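You operate a simulated robot arm through the tools that you are given. There is no shell and no other tool. Be economical: measure what you need, move in short steps, check, and stop when the job is done.

You are at the controls of a simulated robot arm. One attempt, no reset.

Task
Fetch the pink pack that says "cooked beet" from the deck of the steel cart and set it on the third shelf from the top of the tall shelf. Then put the cream tub on the deck of the steel cart away on the low deck of the stock shelf. Then take the pink pad and put it on the lower deck of the steel cart. Then put the white tub on the top of the carton bench away on the crate bench. Then count the jars on the top of the carton bench, then put as many of the white cartons from the top of the carton bench on the scale platform. Then take the green pouch marked "4731" from the crate bench and put it on the lower shelf of the crate bench. Then take the brown pad and put it on the top of the outfeed table. The order counts. Set down upright: white tub, white carton.
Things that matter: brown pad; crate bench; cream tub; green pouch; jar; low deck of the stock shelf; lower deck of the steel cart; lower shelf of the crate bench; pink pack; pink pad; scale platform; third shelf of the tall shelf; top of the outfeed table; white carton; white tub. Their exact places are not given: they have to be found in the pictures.

The check looks at the end state, three seconds after you hand in, the way a careful person would. Anything else that was tipped, shoved, dropped, spilled or broken makes it a failure.

Robot
A 7-joint arm with a fingered hand on a trunk, on a base that drives. Base frame: it is fixed to the floor where the robot stands at the start and does not move with it; the origin is under the middle of the robot, x ahead of it, y to its left, z up. Readings come in cm, degrees, newtons and seconds.
With the tool pointing down near the work surface it reaches from about 10 to 44 cm from the robot's upright axis, wherever it stands. Its first joint turns from -69.0 to 172.0 degrees. Places, roughly: brown pad (10x7x6 cm) [620, 180, 30]; crate bench [580, 160, 90]; cream tub [75, 0, 75]; green pouch [600, 175, 100]; jar [425, 125, 100]; low deck of the stock shelf [-580, -30, 60]; lower deck of the steel cart [70, 0, 30]; lower shelf of the crate bench [580, 160, 30]; pink pack [50, 0, 75]; pink pad (10x7x6 cm) [370, 110, 90]; scale platform [610, 330, 30]; third shelf of the tall shelf [-370, -230, 110]; top of the outfeed table [350, 480, 100]; white carton [375, 100, 100]; white tub [400, 100, 100]. Payload 3.4 kg.
The tool frame sits at the grasp point between the pads (the TCP): z along the fingers, y along the line on which they close. The tips reach 2.5 cm beyond it. The gripper opens to 8.8 cm. The gripper's body begins 2.9 cm behind the TCP. The gripper is a hand of 4 fingers: y runs from the thumb to the fingers, the wrist lies at [-1.3, -9.7, -16.2] in the tool frame, and closing takes about 1.5 s.
Orientation is that of the tool frame in the base frame, as [roll, pitch, yaw] about the fixed x, y, z axes, in that order (R = Rz(yaw) Ry(pitch) Rx(roll)). With the fingers straight down and the wrist toward the robot, the tool's x, y and z point along [0, 1, 0], [1, 0, 0] and [0, 0, -1] of the base frame.

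Tools
- The arm moves only by the tool jog_arm. Its argument "motion" is a list of rows, each a list of 6 numbers: the shift along the base's x, y, z in units of 40 mm (1.0 is 40 mm), then the turn, a rotation vector about the base's x, y, z in units of 5 degrees (1.0 is 5 degrees). In form: [[x, y, z, wx, wy, wz], ...]. A call has 1 to 10 rows; each row shifts and turns the commanded pose from where the row before left it. "claw" is the closure, from 0 (fully open) to 1 (shut), set as the call begins (left out, the last holds). A call with a number of a shift or a turn outside -1 to 1 is refused whole. Rows are played at 5 a second. More than 5 cm and 8.6 degrees between two rows, or a gripper value outside its range, and nothing of the call is played. Where a pose cannot be reached the arm comes as near as it can. A force on the tool above 40 N (or 10 N above the force at the start of the call, whichever is more), or a blocked arm, ends the call early, and 0.2 s more pass. The fingers move at their own pace (about 10.8 cm/s each) and stop on an object; they squeeze with about 25 N. The grip force told is the motor's: it shows also when the fingers shut on nothing. Time passes only in rows, and 0.2 s behind the last, so rows that do not move let the fingers close. It gives the time, the measured TCP pose, the force on the tool (base axes), the opening and the grip force at its end, in the units of the frame above (readings bear some noise), with the torque about the TCP (base axes, N m) and any sound that the robot's microphone picked up, and new pictures: "pictures" is both (left out), scene, wrist or none.
- Cameras (640 x 400 px; columns grow to the right, rows downward): "scene" is now at [14.11, -0.36, 133.98]; the picture's right is [-0.00, -1.00, -0.00], its down [-0.49, 0.00, -0.87] and it looks along [0.87, -0.00, -0.49] (base axes); focal length 228 px, centre (320, 200). "wrist" rides on the gripper at [6.4, -8.3, -9.8] in the tool frame; the picture's right is [-0.62, 0.37, -0.69], its down [-0.71, -0.63, 0.30] and it looks along [-0.32, 0.68, 0.65] (tool axes); focal length 265 px, centre (320, 200).
- move_column(by): slides the trunk up (or, below 0, down) by that many cm; the arm and the scene camera ride with it, the base frame stays. It gives what a move gives, with no picture.
- steer(legs): drives the robot by 1 to 6 legs, each [ahead, left, turn to the left] in cm, cm and degrees, along the robot's own axes; the way and the turn of a leg run together, so that a leg with both is an arc; at most 150 cm and 180 degrees a leg. The arm and the cameras ride along, it lands a little off, and it stops where it bumps. It gives what a move gives, and a new picture of the scene camera.
- curl_fingers(index, middle, ring, thumb_bend, thumb_turn): sets how far each is bent, from 0 (flat) to 100 (curled in); at 30 the hand is open as for a grip, at 70 the pads meet at the TCP. One left out holds its place. A second passes; each finger stops where it meets its share of the squeeze, and holds until it gets a number again. A gripper value or a shape takes the hand back. It gives what a move gives, with no picture; readings hold the bend of each and the force on the fingers (four entries, about 0 where the hand has none), thumb and palm. thumb_turn goes from beside the hand (0) to across from the fingers (100), as for a grip.
- hand_shape(shape): the hand has 4 fingers and takes this shape, open, in about a second: jaw (thumb against the fingers, like two jaws); tri (thumb and two fingers); tip (a fingertip pinch); poke (one finger out to press); point (the index stretched); flat (the hand flat); cup (the hand cupped); fist (a fist). The gripper value then closes the fingers along that shape, each until it touches; the sizes above hold for jaw. It gives what a move gives, with no picture.
- head_to(pan, tilt): turns the head with the scene camera to pan (to the left, within 86 degrees either way) and tilt (down, from -29 to 69), counted from straight ahead of the robot. It gives what a move gives, and a new picture of the scene camera.
- locate(camera, pixels): for up to 12 pixels [column, row] of the newest picture of that camera ("zoom" is the newest enlarged one), the place [x, y, z] in the base frame of the surface seen there, good to about 0.3 cm, but the place of the scene camera against the robot may be out by one fixed shift of up to 1.8 cm in any direction. The clock stands still meanwhile.
- close_up(camera, box): a new picture of the part [left, top, right, bottom] of that camera's present view, enlarged. The clock stands still meanwhile.
- close_job(): hands the job in; it is judged then, once.

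Go step by step. Measure first, check grasps and placings, and put right what went wrong. The budget is 322 turns and 360 pictures, counting those below and the enlarged ones. Unless the task says otherwise, let go and move clear before handing in, and close with one line.

The tools are called after ">>>" as a command line: name --pt "numbers of a row" for each row, then --argument value for the rest, lists and objects as JSON in quotes. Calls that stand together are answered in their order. jog_arm: Moves the arm, as the interface text tells. Its arguments: {"type":"object","properties":{"motion":{"type":"array"},"claw":{"type":"number"},"pictures":{"type":"string","enum":["both","scene","wrist","none"]}},"required":["motion"]} The other tools are called the same way: move_column (by) slides the trunk up or down; hand_shape (shape) gives the hand a shape; curl_fingers (index, middle, ring, thumb_bend, thumb_turn) moves the fingers one by one; steer (legs) drives the base; head_to (pan, tilt) turns the head that bears the scene camera; locate (camera, pixels) gives the place of the surface under pixels of a picture; close_up (camera, box) takes an enlarged picture of a part of a camera's view; close_job () hands the job in.

At the start:

```text
t: 0.0
position: [52.04, -17.0, 104.28]
tool_rot: [-180.0, -0.1, 90.1]
ft_force: [0.6, 0.1, -0.1]
wrist_torque: [0.0, 0.02, -0.02]
gripper_width: 8.77
gripper_force: 0.1
shape: jaw
bend: [30.0, 30.0, 30.0, 30.0, 98.0]
finger forces: [0.0, 0.0, 0.0, 0.0, 0.0, 0.1]
trunk travel left (down, up): [-62.5, 21.5]
robot x, y, heading: [-0.01, 0.07, 0.1]
head pan, tilt: [-3.2, 68.8]
```

scene: 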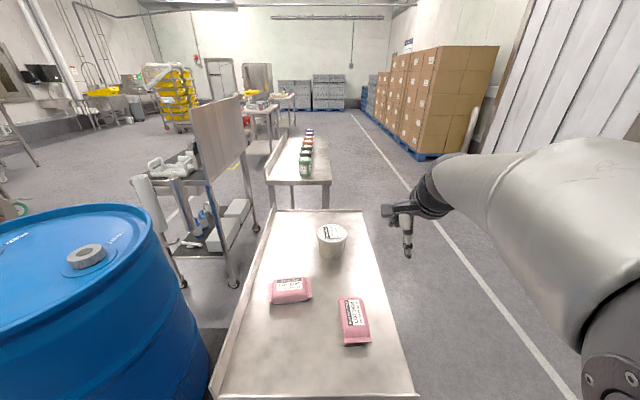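
wrist: 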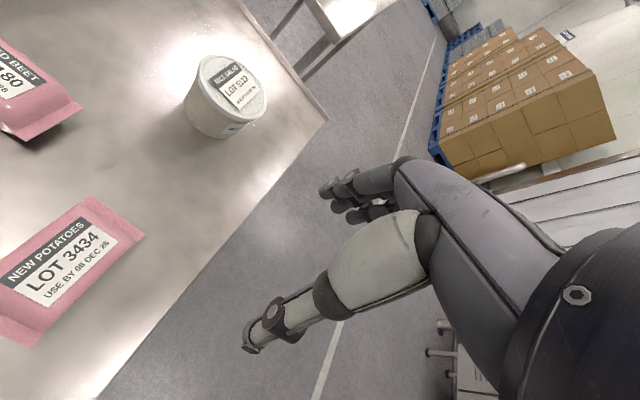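

The wrist picture shows "NEW POTATOES" on the near right pack and "...D BEET" on the left one (scene 291,290). I'll measure these and the cream tub.

>>> locate --camera "scene" --pixels '[[291, 284], [272, 302], [311, 298], [275, 281], [306, 278], [333, 230], [333, 255], [345, 310], [320, 350], [260, 340], [300, 240], [220, 260]]'

>>> close_up --camera "scene" --box '[250, 200, 390, 360]'

>>> locate --camera "wrist" --pixels '[[230, 85], [215, 70], [250, 80], [20, 90], [70, 100], [10, 50], [30, 130], [225, 130], [150, 180]]'

```text
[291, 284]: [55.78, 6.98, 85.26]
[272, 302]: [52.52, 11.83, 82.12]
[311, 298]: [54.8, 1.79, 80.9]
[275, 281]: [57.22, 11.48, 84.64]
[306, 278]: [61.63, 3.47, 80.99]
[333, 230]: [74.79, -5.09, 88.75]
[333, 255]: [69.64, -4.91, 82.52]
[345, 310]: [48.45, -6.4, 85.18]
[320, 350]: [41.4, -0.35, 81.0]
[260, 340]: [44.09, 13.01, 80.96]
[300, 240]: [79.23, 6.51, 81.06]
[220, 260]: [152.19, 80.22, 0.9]
```

```text
2.50 times, centred on (320, 280) of scene
```

zoom: 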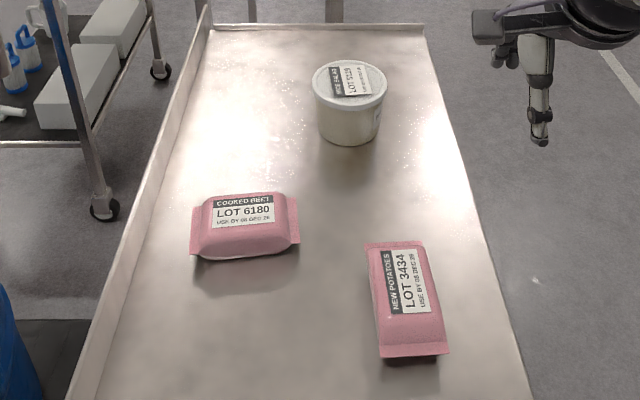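

```text
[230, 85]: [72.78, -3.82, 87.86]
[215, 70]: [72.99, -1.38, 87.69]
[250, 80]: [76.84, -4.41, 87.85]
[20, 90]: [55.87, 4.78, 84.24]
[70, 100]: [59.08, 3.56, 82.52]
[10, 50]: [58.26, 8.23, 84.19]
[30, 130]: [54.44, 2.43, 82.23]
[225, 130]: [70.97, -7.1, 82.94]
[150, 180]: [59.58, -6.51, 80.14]
```

>>> close_up --camera "scene" --box '[255, 260, 325, 320]'

>>> locate --camera "scene" --pixels '[[300, 390], [300, 398], [402, 385], [222, 390], [272, 214], [360, 214], [308, 128], [305, 175], [320, 160], [330, 182], [270, 182], [400, 398]]'

```text
6.67 times, centred on (290, 290) of scene
```

zoom: 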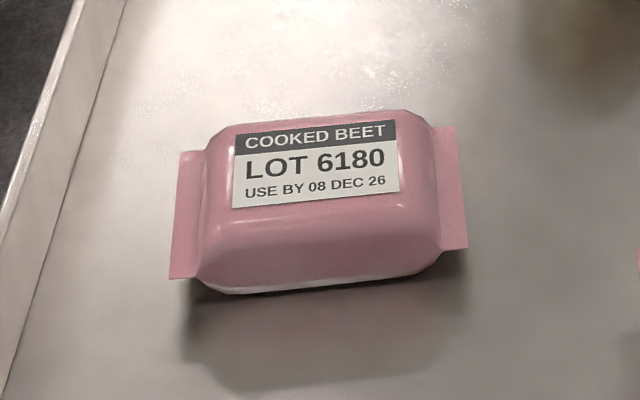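

```text
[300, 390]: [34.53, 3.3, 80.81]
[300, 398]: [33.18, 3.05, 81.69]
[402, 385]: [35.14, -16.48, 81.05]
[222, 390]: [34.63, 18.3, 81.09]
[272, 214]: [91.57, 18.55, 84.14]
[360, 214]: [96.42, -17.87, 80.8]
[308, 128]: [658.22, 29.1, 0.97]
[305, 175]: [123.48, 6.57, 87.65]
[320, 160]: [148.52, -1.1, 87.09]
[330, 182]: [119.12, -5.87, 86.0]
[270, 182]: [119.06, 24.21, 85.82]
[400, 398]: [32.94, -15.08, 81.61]
```

>>> locate --camera "zoom" --pixels '[[190, 160], [180, 270], [440, 135], [460, 240], [318, 165], [320, 112], [320, 280], [215, 200], [425, 190]]'

>>> move_column --by -8

```text
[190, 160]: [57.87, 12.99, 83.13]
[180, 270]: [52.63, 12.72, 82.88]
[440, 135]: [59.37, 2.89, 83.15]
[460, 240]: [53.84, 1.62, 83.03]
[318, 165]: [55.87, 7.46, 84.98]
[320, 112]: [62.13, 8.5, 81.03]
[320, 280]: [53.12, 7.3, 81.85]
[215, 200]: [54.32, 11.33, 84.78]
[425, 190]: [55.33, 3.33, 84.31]
```

```text
t: 1.2
position: [52.14, -17.03, 96.25]
tool_rot: [-179.8, -0.4, 90.0]
ft_force: [0.2, 0.2, -0.2]
wrist_torque: [0.01, -0.02, 0.0]
gripper_width: 8.8
gripper_force: 0.0
shape: jaw
bend: [30.0, 30.0, 30.0, 30.0, 98.0]
finger forces: [0.0, 0.0, 0.0, 0.0, 0.1, 0.0]
trunk travel left (down, up): [-54.5, 29.5]
robot x, y, heading: [-0.25, -0.06, 0.2]
head pan, tilt: [-3.2, 68.8]
```

The beet pack is about (56, 8), top 84, rotated ~7° left. I'll jog above it.

>>> jog_arm --pt "0 0.9 0 0 0 0.25" --pt "0 0.9 0 0 0 0.25" --pt "0.15 0.9 0 0 0 0.25" --pt "0.2 0.9 0 0 0 0.25" --pt "0.2 0.9 0 0 0 0.25" --pt "0.2 0.9 0 0 0 0.25" --pt "0.2 0.85 0 0 0 0" --pt "0 0 0 0 0 0" --pt "0 0 0 0 0 0" --claw 0

```text
t: 1.8
position: [52.62, -12.29, 95.72]
tool_rot: [-178.8, -10.3, 90.4]
ft_force: [0.1, 0.1, 0.5]
wrist_torque: [-0.02, -0.02, 0.03]
gripper_width: 8.77
gripper_force: 0.0
shape: jaw
bend: [30.0, 30.0, 30.0, 30.0, 98.0]
finger forces: [0.0, 0.0, 0.0, 0.1, 0.1, 0.0]
out of reach, approached as far as the arm can: row 2
trunk travel left (down, up): [-54.5, 29.5]
robot x, y, heading: [-0.08, -0.13, -0.0]
head pan, tilt: [-3.2, 68.8]
stopped in row 3: the arm was blocked; the commanded pose is now the measured one
```

scene: 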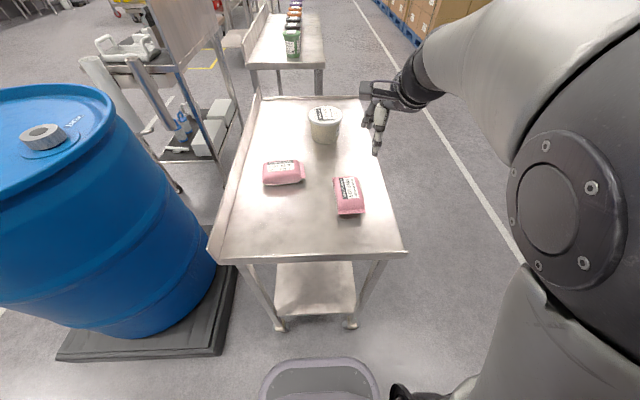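
wrist: 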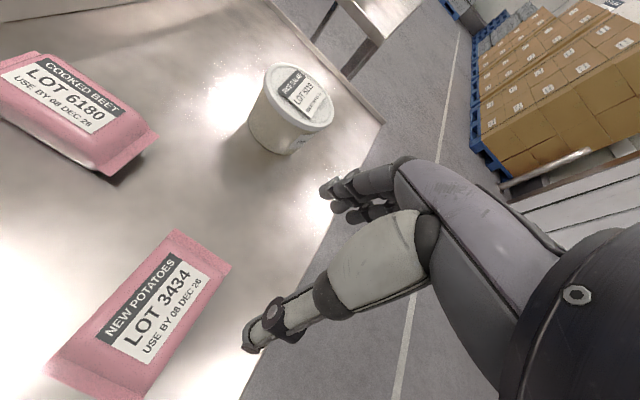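

>>> locate --camera "scene" --pixels '[[320, 362], [320, 385], [280, 365], [365, 365], [310, 250], [310, 262], [310, 290], [310, 315], [170, 358], [400, 392], [400, 255], [250, 330]]'

```text
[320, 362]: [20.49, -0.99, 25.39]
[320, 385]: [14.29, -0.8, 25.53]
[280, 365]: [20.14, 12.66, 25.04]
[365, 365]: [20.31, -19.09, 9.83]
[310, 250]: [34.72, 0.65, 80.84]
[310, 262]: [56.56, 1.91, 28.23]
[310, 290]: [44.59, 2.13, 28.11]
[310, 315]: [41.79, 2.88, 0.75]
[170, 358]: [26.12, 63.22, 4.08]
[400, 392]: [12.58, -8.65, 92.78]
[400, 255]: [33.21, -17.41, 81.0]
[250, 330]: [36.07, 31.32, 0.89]
```

>>> steer --legs '[[12.5, 6, 0]]'

```text
t: 3.2
position: [64.43, -6.76, 95.55]
tool_rot: [-178.4, -10.5, 90.3]
ft_force: [0.2, -0.1, -0.4]
wrist_torque: [0.01, 0.0, -0.01]
gripper_width: 8.76
gripper_force: 0.1
shape: jaw
bend: [30.0, 30.0, 30.0, 30.0, 98.0]
finger forces: [0.0, 0.0, 0.0, 0.0, 0.0, 0.0]
trunk travel left (down, up): [-54.5, 29.5]
robot x, y, heading: [11.78, 5.23, -0.0]
head pan, tilt: [-3.2, 68.8]
stopped in leg 1: the robot was blocked; the commanded pose is now the measured one
```

scene: 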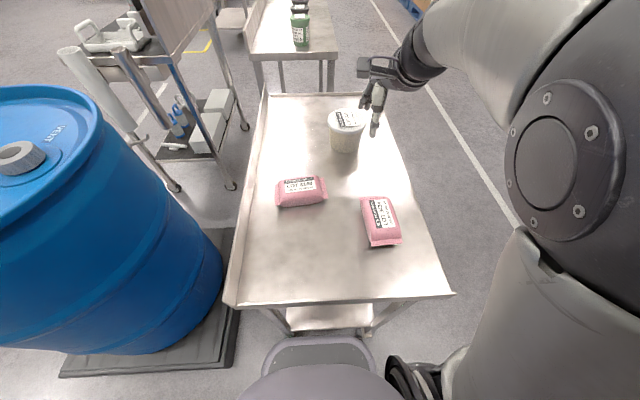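

>>> locate --camera "scene" --pixels '[[315, 385], [320, 345], [300, 190], [345, 125], [230, 300], [450, 290], [340, 302], [235, 340], [120, 370], [275, 205], [325, 200], [300, 178]]'

>>> jog_arm --pt "-0.5 0.2 0.5 0 0 0" --pt "-0.5 0.5 0 0 0 0" --pictures "wrist"

```text
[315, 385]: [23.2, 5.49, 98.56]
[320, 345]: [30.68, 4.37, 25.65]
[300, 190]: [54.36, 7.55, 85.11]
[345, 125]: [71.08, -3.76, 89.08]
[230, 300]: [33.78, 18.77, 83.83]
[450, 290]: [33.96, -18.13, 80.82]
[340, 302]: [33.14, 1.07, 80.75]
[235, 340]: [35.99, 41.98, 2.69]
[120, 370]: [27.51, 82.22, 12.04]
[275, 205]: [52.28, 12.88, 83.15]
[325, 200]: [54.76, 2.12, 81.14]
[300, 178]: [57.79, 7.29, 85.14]
```

```text
t: 3.7
position: [63.21, -8.04, 96.58]
tool_rot: [-176.2, -21.0, 87.7]
ft_force: [-1.0, 0.0, 0.0]
wrist_torque: [-0.02, 0.04, -0.03]
gripper_width: 8.79
gripper_force: 0.1
shape: jaw
bend: [30.0, 30.0, 30.0, 30.0, 98.0]
finger forces: [0.1, 0.1, 0.0, 0.1, 0.0, 0.0]
out of reach, approached as far as the arm can: row 1, 2
trunk travel left (down, up): [-54.5, 29.5]
robot x, y, heading: [11.84, 5.33, -0.0]
head pan, tilt: [-3.2, 68.8]
stopped in row 2: the arm was blocked; the commanded pose is now the measured one
```

wrist: 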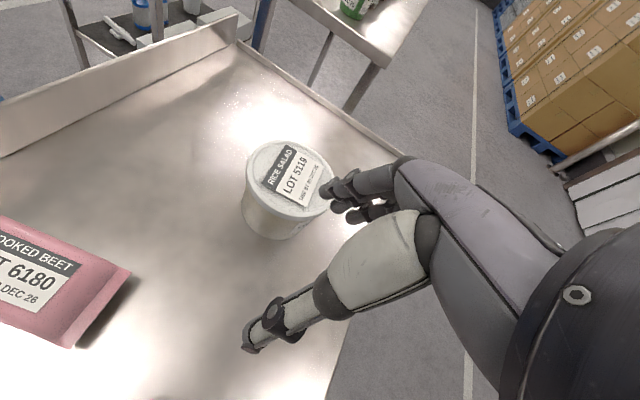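

The arm is at the edge of its reach here (hand tilted 21°), so I'll draw it in toward the robot while straightening the tool.

>>> jog_arm --pt "-0.8 -0.3 0.3 -0.8 0 0" --pt "-0.8 -0.3 0.3 -0.8 0 0" --pt "-0.8 0 0 -0.8 0 0" --pt "-0.8 0 0 -0.8 0 0" --pt "0 0 0 -0.8 0 0"

```text
t: 4.2
position: [60.08, -12.6, 96.24]
tool_rot: [-173.4, -27.0, 84.5]
ft_force: [0.5, 0.6, 0.8]
wrist_torque: [-0.01, 0.03, 0.0]
gripper_width: 8.79
gripper_force: 0.1
shape: jaw
bend: [30.0, 30.0, 30.0, 30.0, 98.0]
finger forces: [0.1, 0.1, 0.0, 0.0, 0.1, 0.1]
out of reach, approached as far as the arm can: row 1, 2
trunk travel left (down, up): [-54.5, 29.5]
robot x, y, heading: [11.77, 5.59, -0.2]
head pan, tilt: [-3.2, 68.8]
stopped in row 2: the arm was blocked; the commanded pose is now the measured one
```

scene: 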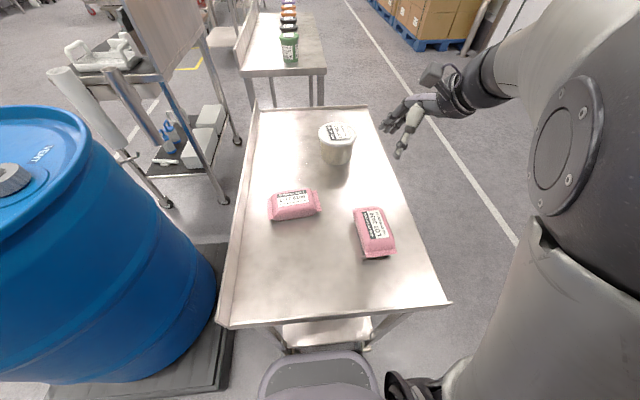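
wrist: 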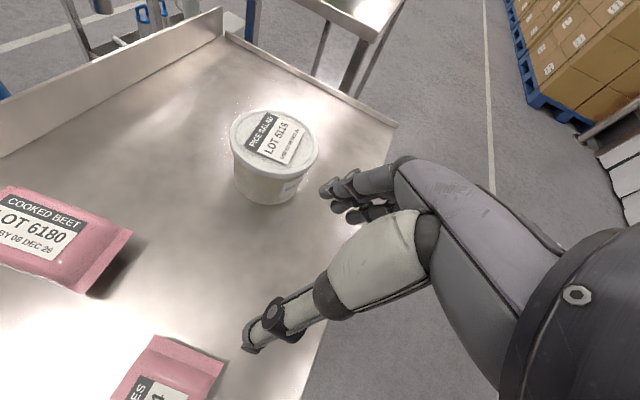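

>>> jog_arm --pt "0 -0.5 0.8 -0.5 0 0" --pt "0 -0.5 0.8 -0.5 0 0" --pt "0 0 0.8 -1 0 0" --pt "0 0 0.8 -1 0 0" --pt "0 0 0 -1 0 0" --pt "0 0 0 -1 0 0" --pictures "none"

```text
t: 5.8
position: [60.34, -19.23, 107.47]
tool_rot: [-174.2, -8.3, 83.9]
ft_force: [-0.4, 0.9, -0.9]
wrist_torque: [0.02, 0.01, 0.01]
gripper_width: 8.8
gripper_force: 0.0
shape: jaw
bend: [30.0, 30.0, 30.0, 30.0, 98.0]
finger forces: [0.0, 0.0, 0.0, 0.0, 0.0, 0.0]
trunk travel left (down, up): [-54.5, 29.5]
robot x, y, heading: [11.7, 5.57, -0.2]
head pan, tilt: [-3.2, 68.8]
stopped in row 6: the arm was blocked; the commanded pose is now the measured one
```

>>> jog_arm --pt "-0.5 0.5 0.5 0 0 0" --pt "-0.5 0.5 0.5 0 0 0" --pt "-0.5 0.5 0 0 0 0" --pt "-0.5 0.5 0 0 0 0" --pictures "scene"

```text
t: 6.4
position: [56.86, -20.9, 108.39]
tool_rot: [-171.2, -20.3, 80.6]
ft_force: [0.2, 0.2, 0.4]
wrist_torque: [0.03, -0.02, 0.01]
gripper_width: 8.76
gripper_force: 0.0
shape: jaw
bend: [30.0, 30.0, 30.0, 30.0, 98.0]
finger forces: [0.0, 0.1, 0.0, 0.0, 0.0, 0.0]
trunk travel left (down, up): [-54.5, 29.5]
robot x, y, heading: [12.15, 5.49, -0.4]
head pan, tilt: [-3.2, 68.8]
stopped in row 2: the arm was blocked; the commanded pose is now the measured one
```

scene: 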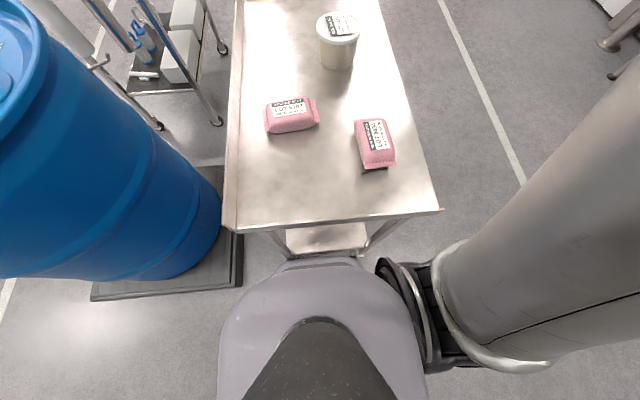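

>>> locate --camera "scene" --pixels '[[320, 300], [320, 350], [410, 300], [440, 310], [500, 270], [560, 220], [600, 180], [630, 130], [480, 350], [600, 300], [260, 330], [400, 210]]'

>>> head_to --pan -40 --tilt 50

```text
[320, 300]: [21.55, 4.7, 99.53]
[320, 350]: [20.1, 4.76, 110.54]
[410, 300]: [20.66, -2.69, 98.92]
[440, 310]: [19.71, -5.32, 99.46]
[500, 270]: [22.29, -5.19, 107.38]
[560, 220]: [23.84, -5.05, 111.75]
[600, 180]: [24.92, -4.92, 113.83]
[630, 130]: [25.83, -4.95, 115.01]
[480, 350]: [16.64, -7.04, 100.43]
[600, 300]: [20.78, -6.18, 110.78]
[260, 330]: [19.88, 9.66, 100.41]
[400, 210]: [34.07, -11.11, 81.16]
```

```text
t: 7.4
position: [56.82, -20.9, 108.51]
tool_rot: [-171.6, -20.3, 81.0]
ft_force: [-0.3, -1.2, -0.3]
wrist_torque: [0.03, -0.01, 0.02]
gripper_width: 8.8
gripper_force: 0.0
shape: jaw
bend: [30.0, 30.0, 30.0, 30.0, 98.0]
finger forces: [0.0, 0.0, 0.0, 0.0, 0.0, 0.0]
trunk travel left (down, up): [-54.5, 29.5]
robot x, y, heading: [12.05, 5.43, -0.2]
head pan, tilt: [-40.0, 50.0]
```

scene: 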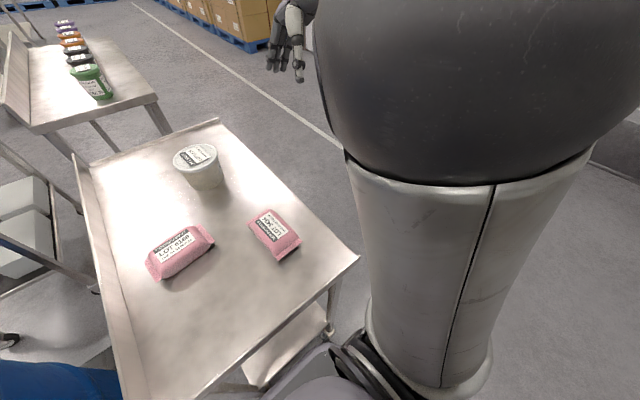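

The upper arm rises beside the head, so the elbow probably collides with the head when the hand goes left. I'll test if turning the hand (wrist to the right side) frees it.

>>> jog_arm --pt "0.4 -0.5 0 -1 0 0" --pt "0.4 -0.5 0 -1 0 0" --pt "0.4 0 0 -1 0 0" --pt "0 0 0 -1 0 1" --pt "0 0 0 0 0 1" --pt "0 0 0 0 0 1" --pt "0 0 0 0 0 1" --pt "0 0 0 0 0 1" --pictures "scene"

```text
t: 9.2
position: [61.62, -25.02, 108.53]
tool_rot: [-174.4, -0.3, 106.5]
ft_force: [0.3, 0.2, 0.2]
wrist_torque: [-0.02, -0.02, 0.03]
gripper_width: 8.79
gripper_force: 0.0
shape: jaw
bend: [30.0, 30.0, 30.0, 30.0, 98.0]
finger forces: [0.1, 0.0, 0.1, 0.1, 0.0, 0.0]
trunk travel left (down, up): [-54.5, 29.5]
robot x, y, heading: [12.08, 5.37, 0.1]
head pan, tilt: [-40.0, 50.0]
```

scene: 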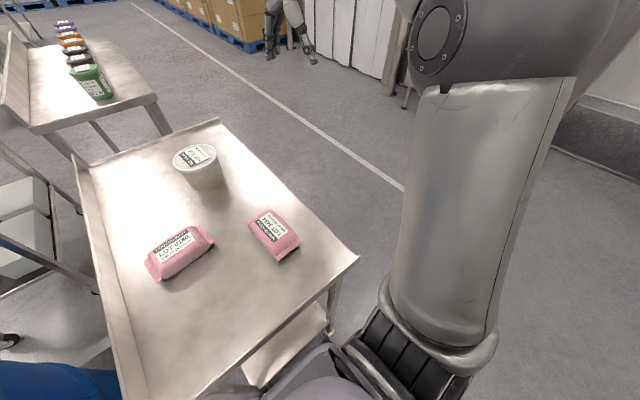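

Turning works; elbow went away from the head. Continue turning and draw in.

>>> jog_arm --pt "0 0 0 -0.5 0 1" --pt "0 0 0 -0.5 0 1" --pt "0 0 0 0 0 1" --pt "0 0 0 0 0 1" --pt "-0.5 0 0 0 0 1" --pt "-0.5 0 0 0 0 1" --pt "-0.5 0.5 0 0 0 1" --pt "-0.5 0.5 0 0 0 1" --pt "-0.5 0.5 0 0 0 1" --pt "-0.5 0.5 0 0 0 1" --pictures "scene"

```text
t: 11.4
position: [49.46, -16.77, 108.33]
tool_rot: [-172.5, 4.3, 156.6]
ft_force: [0.2, -0.8, 0.0]
wrist_torque: [-0.05, 0.0, -0.03]
gripper_width: 8.77
gripper_force: 0.1
shape: jaw
bend: [30.0, 30.0, 30.0, 30.0, 98.0]
finger forces: [0.0, 0.0, 0.0, 0.0, 0.0, 0.1]
trunk travel left (down, up): [-54.5, 29.5]
robot x, y, heading: [11.81, 5.98, -0.2]
head pan, tilt: [-40.0, 50.0]
```

scene: 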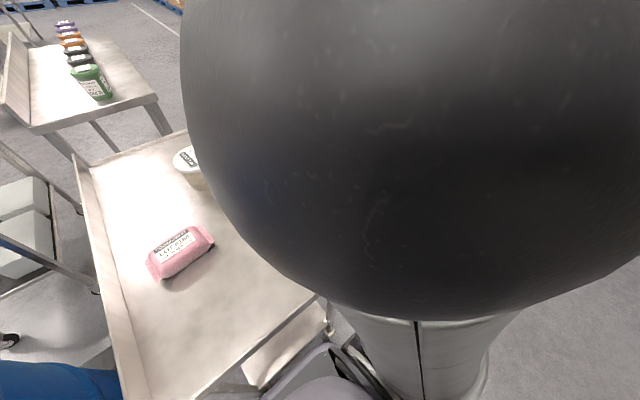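

Elbow is high since the trunk is low. I'll raise the trunk and lower the hand relative to it.

>>> move_column --by 20

>>> jog_arm --pt "0 0 -1 -0.5 0 0" --pt "0 0 -1 -0.5 0 0" --pt "0 0 -1 0 -0.5 0" --pt "0 0 -1 0 0 0" --pt "0 0 -1 0 0 0" --pt "0 0 -1 0 0 0" --pt "0 0 -1 0 0 0"

```text
t: 13.6
position: [49.52, -16.97, 128.4]
tool_rot: [-172.5, 4.3, 156.5]
ft_force: [-0.4, 0.2, -0.7]
wrist_torque: [-0.06, -0.01, -0.02]
gripper_width: 8.77
gripper_force: 0.1
shape: jaw
bend: [30.0, 30.0, 30.0, 30.0, 98.0]
finger forces: [0.0, 0.1, 0.1, 0.0, 0.0, 0.0]
trunk travel left (down, up): [-74.5, 9.5]
robot x, y, heading: [11.9, 5.29, 0.0]
head pan, tilt: [-40.0, 50.0]
```

```text
t: 15.2
position: [49.68, -17.13, 100.19]
tool_rot: [-169.0, 8.4, 156.6]
ft_force: [0.1, -0.3, -0.3]
wrist_torque: [0.04, 0.0, 0.0]
gripper_width: 8.78
gripper_force: 0.1
shape: jaw
bend: [30.0, 30.0, 30.0, 30.0, 98.0]
finger forces: [0.1, 0.1, 0.1, 0.0, 0.1, 0.0]
trunk travel left (down, up): [-74.5, 9.5]
robot x, y, heading: [11.95, 5.24, 0.1]
head pan, tilt: [-40.0, 50.0]
```

scene: 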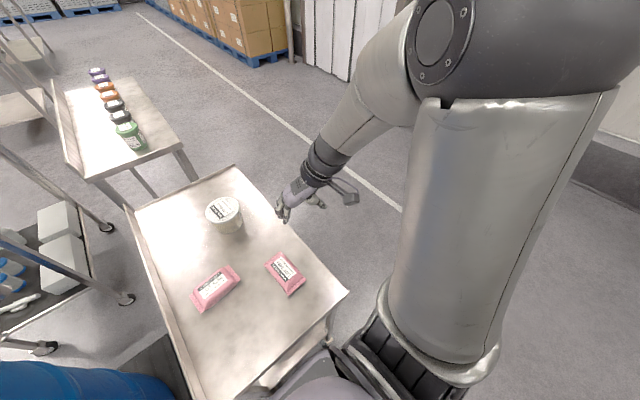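
wrist: 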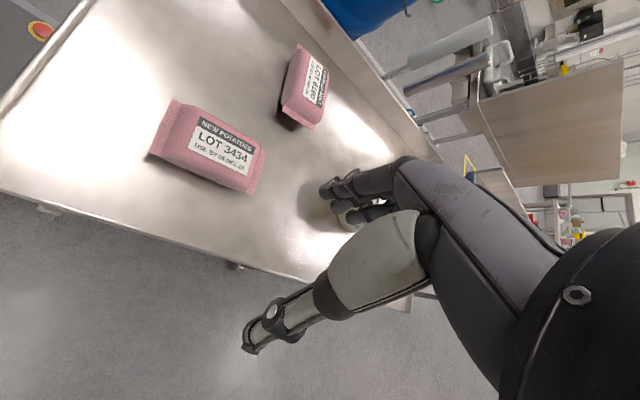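

>>> jog_arm --pt "0 0 0 0.9 0.3 -0.9" --pt "0 0.3 0 0.9 0.4 -0.9" --pt "0 0.7 0 0.9 0 -0.9" --pt "0 0.7 0 0 0 -0.9" --pt "0 0.7 0 0 0 -0.9" --pt "0 0.7 0 0 0 -0.9" --pt "0.3 0.7 0 0 0 -0.9" --pt "0.3 0.7 0 0 0 -0.9" --pt "0.3 0.7 0 0 0 -0.9" --pt "0.3 0.7 0 0 0 -0.9"

```text
t: 17.4
position: [54.91, 6.41, 99.53]
tool_rot: [-179.0, -1.3, 111.0]
ft_force: [-0.7, -0.7, 0.2]
wrist_torque: [-0.01, 0.0, -0.01]
gripper_width: 8.78
gripper_force: 0.0
shape: jaw
bend: [30.0, 30.0, 30.0, 30.0, 98.0]
finger forces: [0.0, 0.1, 0.1, 0.0, 0.0, 0.0]
out of reach, approached as far as the arm can: row 7
trunk travel left (down, up): [-74.5, 9.5]
robot x, y, heading: [12.26, 5.82, -0.1]
head pan, tilt: [-40.0, 50.0]
```

scene: 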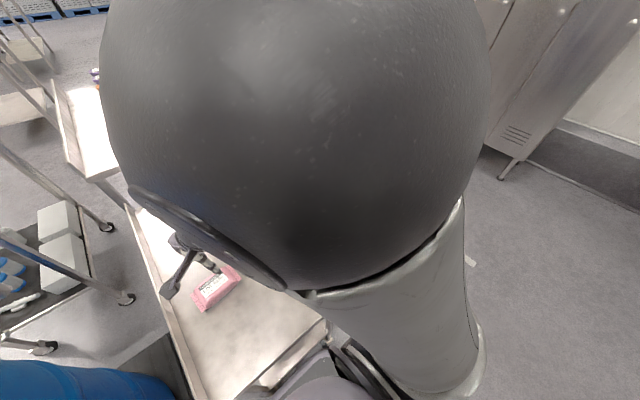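
wrist: 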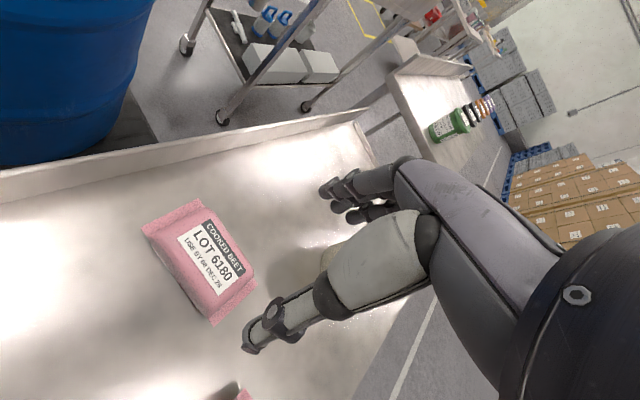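

>>> locate --camera "wrist" --pixels '[[150, 232], [200, 208], [213, 320], [250, 283], [205, 260], [180, 290], [230, 250]]'

>>> jog_arm --pt "0 0 0 0 0 -0.9" --pt "0 0 0 0 0 -0.9" --pt "0.2 0.3 0 0 0 -0.9" --pt "0 0 0 0 0 0" --pictures "wrist"

```text
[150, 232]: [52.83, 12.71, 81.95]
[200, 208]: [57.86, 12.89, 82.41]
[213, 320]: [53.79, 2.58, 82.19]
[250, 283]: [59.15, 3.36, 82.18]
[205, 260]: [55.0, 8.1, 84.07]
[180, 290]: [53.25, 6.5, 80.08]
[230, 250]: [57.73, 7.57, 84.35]
```

```text
t: 18.4
position: [55.52, 7.47, 99.65]
tool_rot: [-179.0, -1.5, 97.6]
ft_force: [0.1, 0.0, -0.3]
wrist_torque: [-0.01, 0.03, 0.02]
gripper_width: 8.77
gripper_force: 0.0
shape: jaw
bend: [30.0, 30.0, 30.0, 30.0, 98.0]
finger forces: [0.0, 0.0, 0.0, 0.0, 0.0, 0.1]
trunk travel left (down, up): [-74.5, 9.5]
robot x, y, heading: [11.86, 5.41, -0.1]
head pan, tilt: [-40.0, 50.0]
```

wrist: 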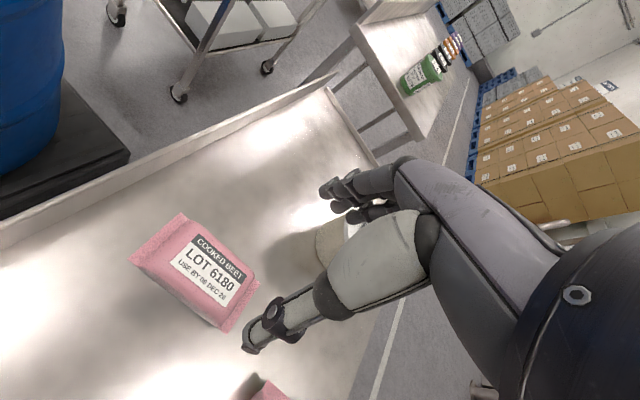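

Pack centre (55.9, 7.9), yaw 6.5°. Descend.

>>> jog_arm --pt "0.1 0.1 -0.8 0 0 -0.2" --pt "0 0 -0.8 0 -0.2 0" --pt "0 0 -0.8 0 0 0" --pt "0 0 -0.8 0 0 0"

```text
t: 19.4
position: [56.23, 7.91, 86.77]
tool_rot: [-179.9, -1.3, 96.6]
ft_force: [-0.3, -0.3, -0.4]
wrist_torque: [-0.02, 0.0, -0.03]
gripper_width: 8.77
gripper_force: 0.0
shape: jaw
bend: [30.0, 30.0, 30.0, 30.0, 98.0]
finger forces: [0.0, 0.0, 0.1, 0.1, 0.0, 0.0]
trunk travel left (down, up): [-74.5, 9.5]
robot x, y, heading: [11.89, 5.89, -0.3]
head pan, tilt: [-40.0, 50.0]
```

scene: 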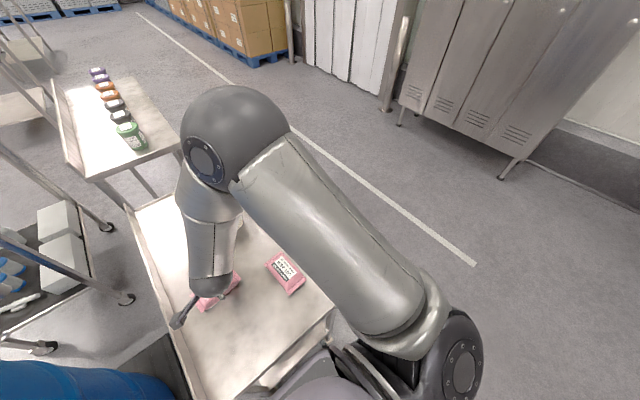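
wrist: 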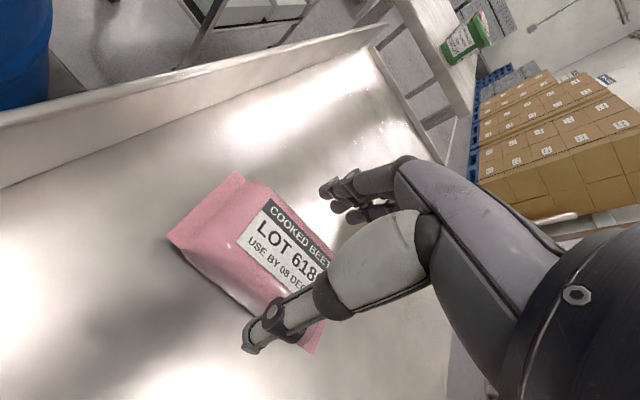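

>>> jog_arm --pt "-0.05 0 -0.45 0 0 0" --pt "0 0 -0.4 0 0 0" --pictures "none"

>>> jog_arm --pt "0 0 0 0 0 0" --pt "0 0 0 0 0 0" --pt "0 0 0 0 0 0" --pt "0 0 0 0 0 0" --pt "0 0 0 0 0 0" --pt "0 0 0 0 0 0" --pt "0 0 0 0 0 0" --claw 1 --pictures "wrist"

```text
t: 20.0
position: [55.99, 8.02, 83.52]
tool_rot: [-179.8, -1.3, 96.7]
ft_force: [-0.2, 0.4, -0.9]
wrist_torque: [0.0, -0.01, 0.0]
gripper_width: 8.79
gripper_force: 0.0
shape: jaw
bend: [30.0, 30.0, 30.0, 30.0, 98.0]
finger forces: [0.0, 0.0, 0.0, 0.0, 0.0, 0.1]
trunk travel left (down, up): [-74.5, 9.5]
robot x, y, heading: [12.13, 5.33, -0.4]
head pan, tilt: [-40.0, 50.0]
```

```text
t: 21.6
position: [56.01, 8.01, 83.43]
tool_rot: [-179.8, -1.3, 96.7]
ft_force: [0.0, 0.6, -0.1]
wrist_torque: [-0.04, 0.01, -0.03]
gripper_width: 5.2
gripper_force: 25.0
shape: jaw
bend: [29.0, 41.0, 38.0, 65.0, 100.0]
finger forces: [12.8, 7.0, 3.2, 0.0, 22.8, 0.0]
trunk travel left (down, up): [-74.5, 9.5]
robot x, y, heading: [11.92, 5.73, 0.2]
head pan, tilt: [-40.0, 50.0]
```

wrist: 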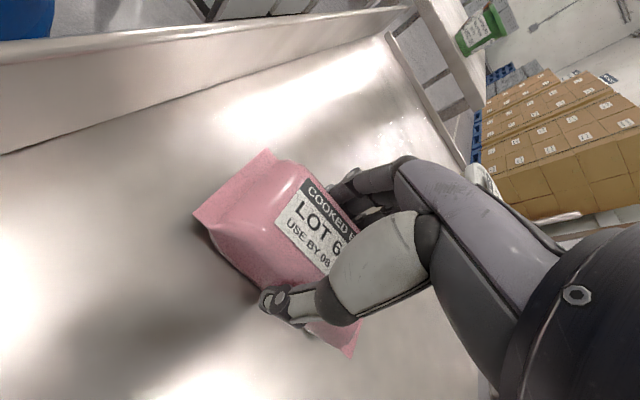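

Gripped at 5.2 cm with 25 N. Lift.

>>> jog_arm --pt "0 0 0.6 0 0 0" --pt "0 0 0.8 0 0 0" --pt "0 0 0.8 0 0 0" --pt "0 0 0.8 0 0 0" --pt "0 0 0 0 0 0" --pictures "wrist"

```text
t: 22.8
position: [56.05, 8.03, 95.47]
tool_rot: [-179.9, -1.4, 96.7]
ft_force: [-0.6, -0.1, -2.2]
wrist_torque: [0.01, -0.03, 0.03]
gripper_width: 5.19
gripper_force: 25.0
shape: jaw
bend: [29.0, 41.0, 38.0, 65.0, 99.0]
finger forces: [12.8, 7.1, 3.1, 0.0, 22.9, 0.1]
trunk travel left (down, up): [-74.5, 9.5]
robot x, y, heading: [11.39, 5.62, -0.0]
head pan, tilt: [-40.0, 50.0]
```

wrist: 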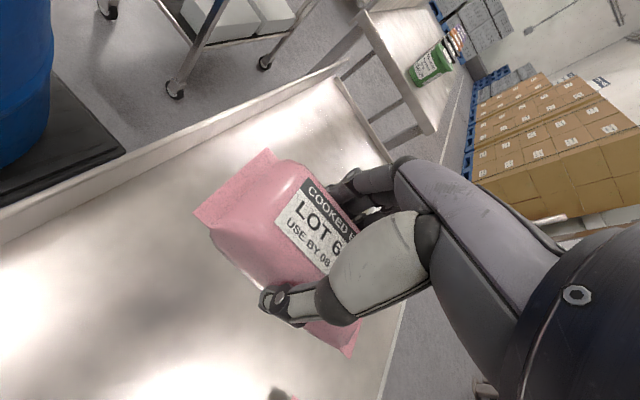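

>>> steer --legs '[[-32, -6, 0]]'

>>> head_to --pan -85 --tilt 20

>>> head_to --pan 85 --tilt 20

```text
t: 24.9
position: [23.72, 1.95, 95.47]
tool_rot: [-180.0, -1.3, 96.5]
ft_force: [-1.0, 1.3, -2.8]
wrist_torque: [0.03, 0.02, 0.0]
gripper_width: 5.16
gripper_force: 24.8
shape: jaw
bend: [29.0, 41.0, 38.0, 65.0, 99.0]
finger forces: [12.8, 7.0, 3.1, 0.0, 22.9, 0.0]
trunk travel left (down, up): [-74.5, 9.5]
robot x, y, heading: [-20.17, -0.3, -0.4]
head pan, tilt: [-40.0, 50.0]
```

scene: 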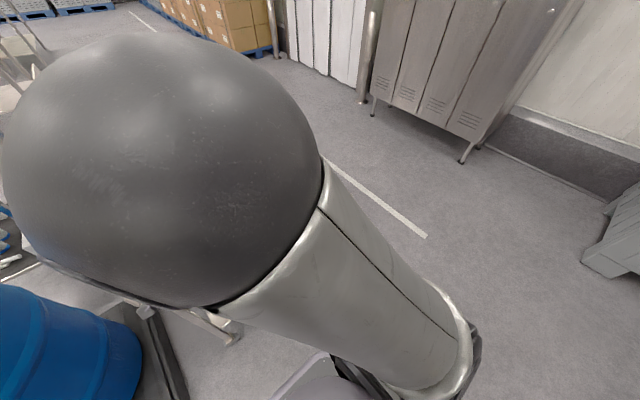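

```text
t: 26.1
position: [23.77, 1.93, 95.44]
tool_rot: [-179.8, -1.3, 96.4]
ft_force: [0.4, -1.0, -1.9]
wrist_torque: [-0.01, -0.02, -0.04]
gripper_width: 5.19
gripper_force: 24.8
shape: jaw
bend: [29.0, 41.0, 38.0, 65.0, 99.0]
finger forces: [12.7, 6.9, 3.1, 0.0, 22.9, 0.0]
trunk travel left (down, up): [-74.5, 9.5]
robot x, y, heading: [-20.14, -0.53, -0.0]
head pan, tilt: [-85.0, 20.0]
```

scene: 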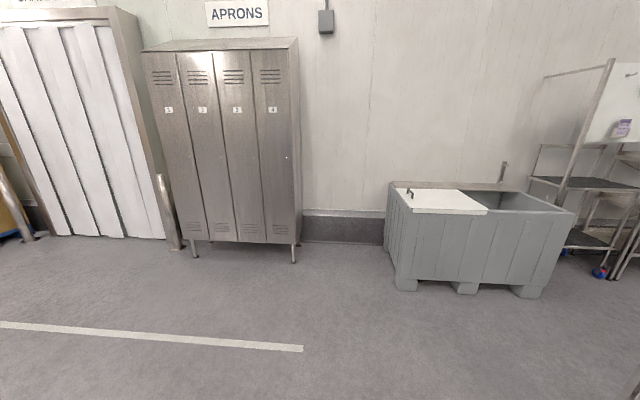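

```text
t: 28.6
position: [23.76, 2.03, 95.54]
tool_rot: [-180.0, -1.3, 96.4]
ft_force: [0.2, -0.3, -2.1]
wrist_torque: [0.02, 0.0, -0.04]
gripper_width: 5.19
gripper_force: 25.0
shape: jaw
bend: [29.0, 41.0, 38.0, 65.0, 99.0]
finger forces: [12.8, 6.9, 3.0, 0.0, 22.9, 0.0]
trunk travel left (down, up): [-74.5, 9.5]
robot x, y, heading: [-20.51, -0.2, -0.4]
head pan, tilt: [85.0, 20.0]
```

scene: 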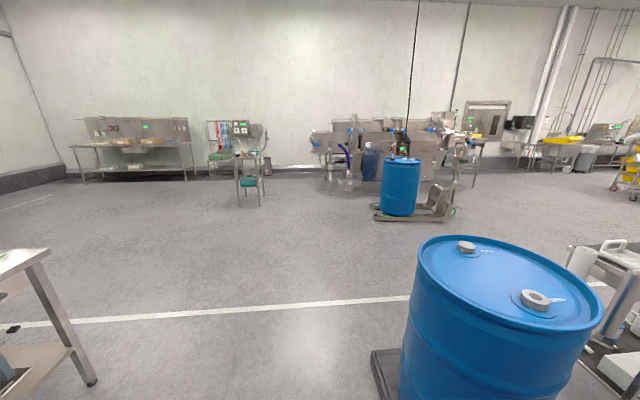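

>>> locate --camera "scene" --pixels '[[45, 255], [90, 380], [5, 250], [20, 345], [5, 290], [385, 355], [65, 350]]'

>>> steer --legs '[[0, 0, -90]]'

>>> head_to --pan -85 --tilt 20

```text
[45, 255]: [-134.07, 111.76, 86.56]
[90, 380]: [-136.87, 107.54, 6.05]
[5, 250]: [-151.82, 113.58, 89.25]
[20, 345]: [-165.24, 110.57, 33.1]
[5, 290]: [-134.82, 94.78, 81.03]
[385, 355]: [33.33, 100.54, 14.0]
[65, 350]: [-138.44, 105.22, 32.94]
```

```text
t: 32.8
position: [-16.68, -44.28, 95.44]
tool_rot: [-179.9, -1.3, 8.0]
ft_force: [-0.4, 0.3, -1.7]
wrist_torque: [-0.02, -0.02, -0.03]
gripper_width: 5.18
gripper_force: 25.1
shape: jaw
bend: [29.0, 41.0, 38.0, 65.0, 99.0]
finger forces: [12.7, 6.8, 3.1, 0.1, 22.5, 0.0]
trunk travel left (down, up): [-74.5, 9.5]
robot x, y, heading: [-19.99, -0.17, -88.8]
head pan, tilt: [85.0, 20.0]
```

scene: 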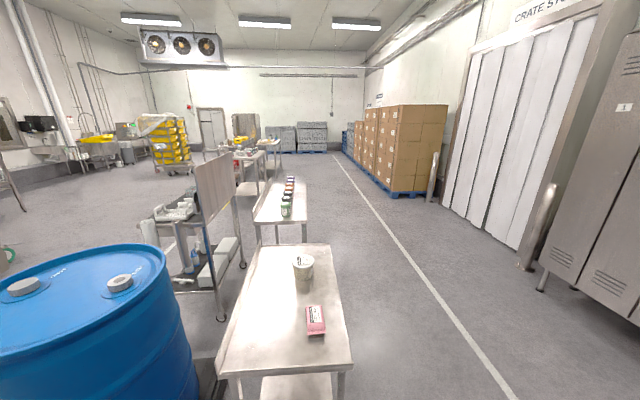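

```text
t: 35.4
position: [-16.65, -44.21, 95.49]
tool_rot: [-179.8, -1.3, 8.0]
ft_force: [-0.1, 0.2, -2.0]
wrist_torque: [-0.01, 0.01, -0.03]
gripper_width: 5.17
gripper_force: 25.0
shape: jaw
bend: [29.0, 41.0, 38.0, 65.0, 99.0]
finger forces: [12.7, 6.9, 3.1, 0.0, 22.6, 0.0]
trunk travel left (down, up): [-74.5, 9.5]
robot x, y, heading: [-20.04, 0.11, -88.7]
head pan, tilt: [-85.0, 20.0]
```

scene: 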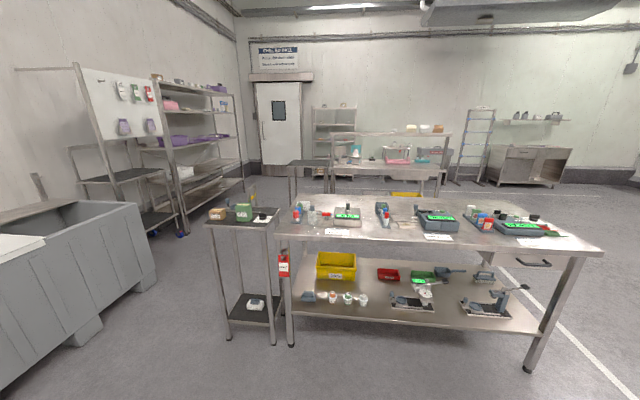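

>>> close_up --camera "scene" --box '[60, 50, 280, 240]'

>>> locate --camera "scene" --pixels '[[207, 225], [290, 290], [600, 250], [155, 80], [183, 235], [180, 90], [243, 95], [110, 230], [270, 215], [75, 330], [200, 140], [190, 185]]'

```text
2.11 times, centred on (170, 145) of scene
```

zoom: 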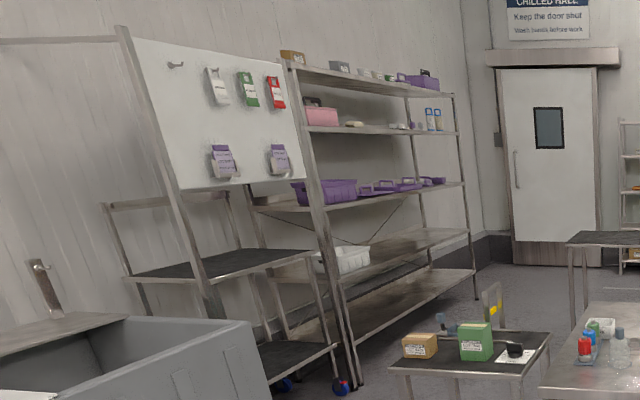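

```text
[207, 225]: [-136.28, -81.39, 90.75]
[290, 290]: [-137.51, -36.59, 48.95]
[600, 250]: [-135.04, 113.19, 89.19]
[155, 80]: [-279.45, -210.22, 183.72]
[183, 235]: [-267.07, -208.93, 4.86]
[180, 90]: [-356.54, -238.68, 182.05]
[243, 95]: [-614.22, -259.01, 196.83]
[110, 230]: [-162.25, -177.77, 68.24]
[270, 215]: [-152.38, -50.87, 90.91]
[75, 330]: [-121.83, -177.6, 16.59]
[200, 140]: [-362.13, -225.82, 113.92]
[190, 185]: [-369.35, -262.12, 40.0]
```

Tall shelf front edge at y≈-210, x -280..-450, third shelf z≈112. I'll drive through the corridor y≈-128, facing -x.

>>> steer --legs '[[120, 0, 0], [0, 0, -90]]'

>>> head_to --pan 0 --tilt 35

```text
t: 45.3
position: [-61.88, -122.02, 95.53]
tool_rot: [-179.9, -1.3, -83.1]
ft_force: [0.9, 0.5, -2.8]
wrist_torque: [0.02, 0.0, 0.0]
gripper_width: 5.13
gripper_force: 24.9
shape: jaw
bend: [29.0, 41.0, 38.0, 65.0, 99.0]
finger forces: [12.5, 6.8, 3.0, 0.0, 22.5, 0.1]
trunk travel left (down, up): [-74.5, 9.5]
robot x, y, heading: [-17.92, -119.23, -179.8]
head pan, tilt: [-85.0, 20.0]
```

scene: 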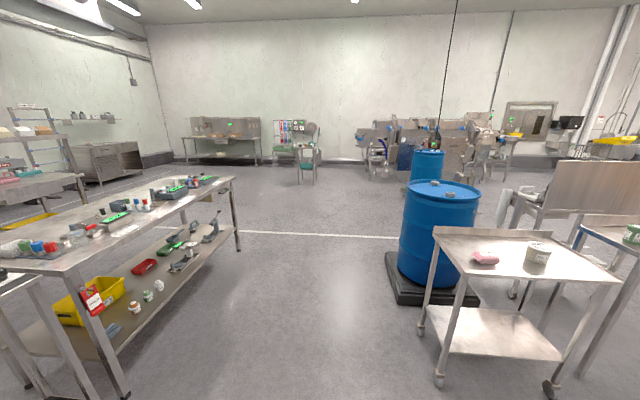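

```text
t: 46.9
position: [-61.93, -121.9, 95.44]
tool_rot: [-179.9, -1.3, -83.1]
ft_force: [0.2, 0.3, -2.7]
wrist_torque: [-0.03, 0.01, -0.04]
gripper_width: 5.13
gripper_force: 25.1
shape: jaw
bend: [29.0, 41.0, 38.0, 65.0, 99.0]
finger forces: [12.6, 6.9, 3.0, 0.0, 22.5, 0.0]
trunk travel left (down, up): [-74.5, 9.5]
robot x, y, heading: [-18.3, -119.23, -180.1]
head pan, tilt: [0.0, 35.0]
```

scene: 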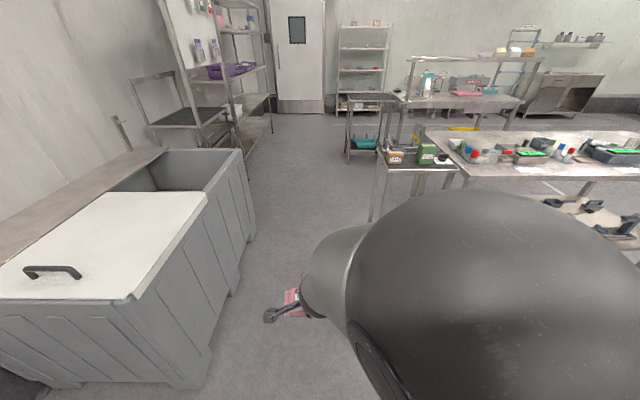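

>>> locate --camera "scene" --pixels '[[130, 300], [242, 152], [255, 240], [190, 385], [230, 155], [372, 215], [350, 97], [390, 97], [385, 165], [370, 145], [246, 155]]'

>>> steer --legs '[[75, 4, 0]]'

```text
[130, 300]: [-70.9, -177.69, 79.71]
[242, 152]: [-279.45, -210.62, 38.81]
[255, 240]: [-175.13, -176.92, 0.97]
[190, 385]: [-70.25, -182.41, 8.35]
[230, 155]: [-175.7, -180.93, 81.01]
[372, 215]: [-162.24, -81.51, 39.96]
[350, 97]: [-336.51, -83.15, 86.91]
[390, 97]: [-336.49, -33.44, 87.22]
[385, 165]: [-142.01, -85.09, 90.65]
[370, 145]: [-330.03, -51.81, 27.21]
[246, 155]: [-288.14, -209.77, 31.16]
```

```text
t: 51.0
position: [-138.71, -126.78, 95.32]
tool_rot: [-179.8, -1.4, -82.6]
ft_force: [0.3, -0.5, -2.5]
wrist_torque: [-0.03, 0.01, 0.0]
gripper_width: 5.11
gripper_force: 24.7
shape: jaw
bend: [29.0, 41.0, 38.0, 65.0, 99.0]
finger forces: [12.7, 6.8, 3.2, 0.0, 22.5, 0.0]
trunk travel left (down, up): [-74.5, 9.5]
robot x, y, heading: [-94.68, -124.06, -179.4]
head pan, tilt: [0.0, 35.0]
```

scene: 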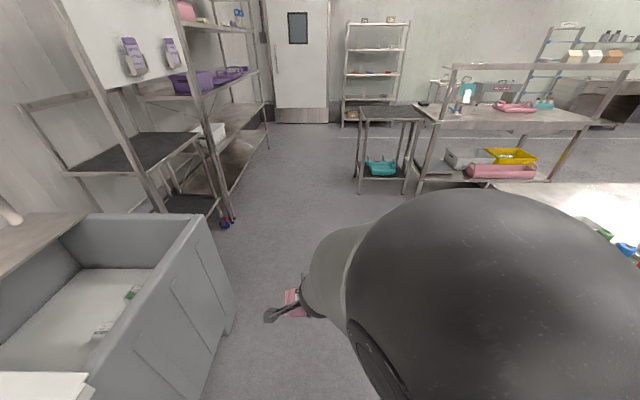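

>>> steer --legs '[[135, 0, 0]]'

>>> head_to --pan 55 --tilt 25

```text
t: 57.8
position: [-274.83, -130.95, 95.51]
tool_rot: [-179.8, -1.3, -81.2]
ft_force: [-0.3, 0.4, -2.8]
wrist_torque: [0.01, 0.01, 0.02]
gripper_width: 5.13
gripper_force: 25.4
shape: jaw
bend: [29.0, 41.0, 38.0, 65.0, 99.0]
finger forces: [12.7, 6.8, 3.0, 0.1, 22.5, 0.1]
trunk travel left (down, up): [-74.5, 9.5]
robot x, y, heading: [-231.06, -126.67, -178.1]
head pan, tilt: [0.0, 35.0]
```

scene: 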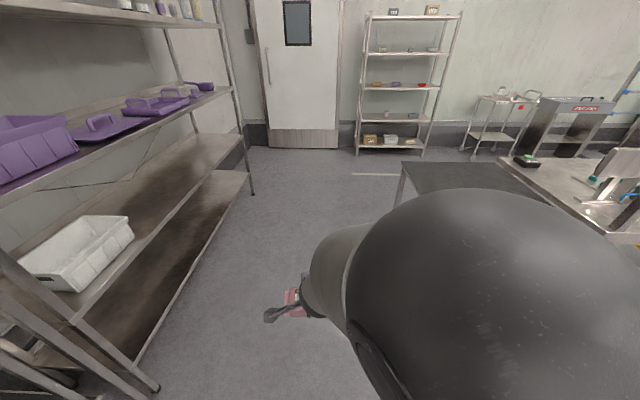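

```text
t: 59.0
position: [-274.85, -130.86, 95.39]
tool_rot: [-179.9, -1.2, -81.3]
ft_force: [0.0, 0.2, -1.2]
wrist_torque: [-0.02, -0.02, 0.0]
gripper_width: 5.16
gripper_force: 24.7
shape: jaw
bend: [29.0, 41.0, 38.0, 65.0, 99.0]
finger forces: [12.8, 6.8, 3.0, 0.0, 22.5, 0.0]
trunk travel left (down, up): [-74.5, 9.5]
robot x, y, heading: [-231.02, -126.77, -178.1]
head pan, tilt: [55.0, 25.0]
```

scene: 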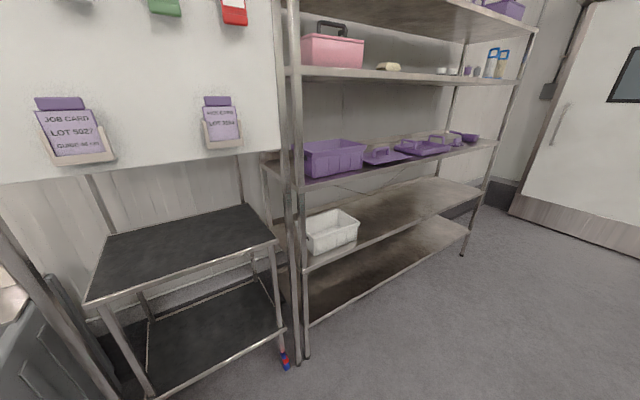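

>>> close_up --camera "scene" --box '[290, 70, 520, 210]'

>>> locate --camera "scene" --pixels '[[330, 185], [420, 163], [490, 143], [385, 165], [430, 158], [305, 150], [440, 155], [460, 250], [300, 355], [475, 139], [370, 170], [400, 80]]'

```text
2.78 times, centred on (405, 140) of scene
```

zoom: 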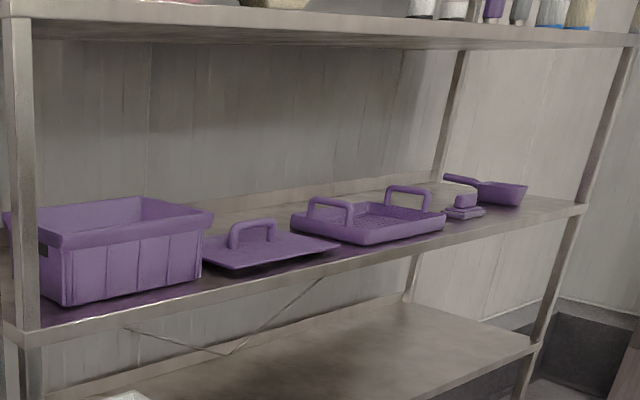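

```text
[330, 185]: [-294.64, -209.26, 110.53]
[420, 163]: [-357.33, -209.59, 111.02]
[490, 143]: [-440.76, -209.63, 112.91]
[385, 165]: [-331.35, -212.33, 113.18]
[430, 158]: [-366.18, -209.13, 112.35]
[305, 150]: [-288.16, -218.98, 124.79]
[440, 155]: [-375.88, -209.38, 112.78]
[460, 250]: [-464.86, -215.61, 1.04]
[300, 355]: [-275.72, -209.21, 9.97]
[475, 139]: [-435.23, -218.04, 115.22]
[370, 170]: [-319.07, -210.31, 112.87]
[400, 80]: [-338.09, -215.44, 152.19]
```

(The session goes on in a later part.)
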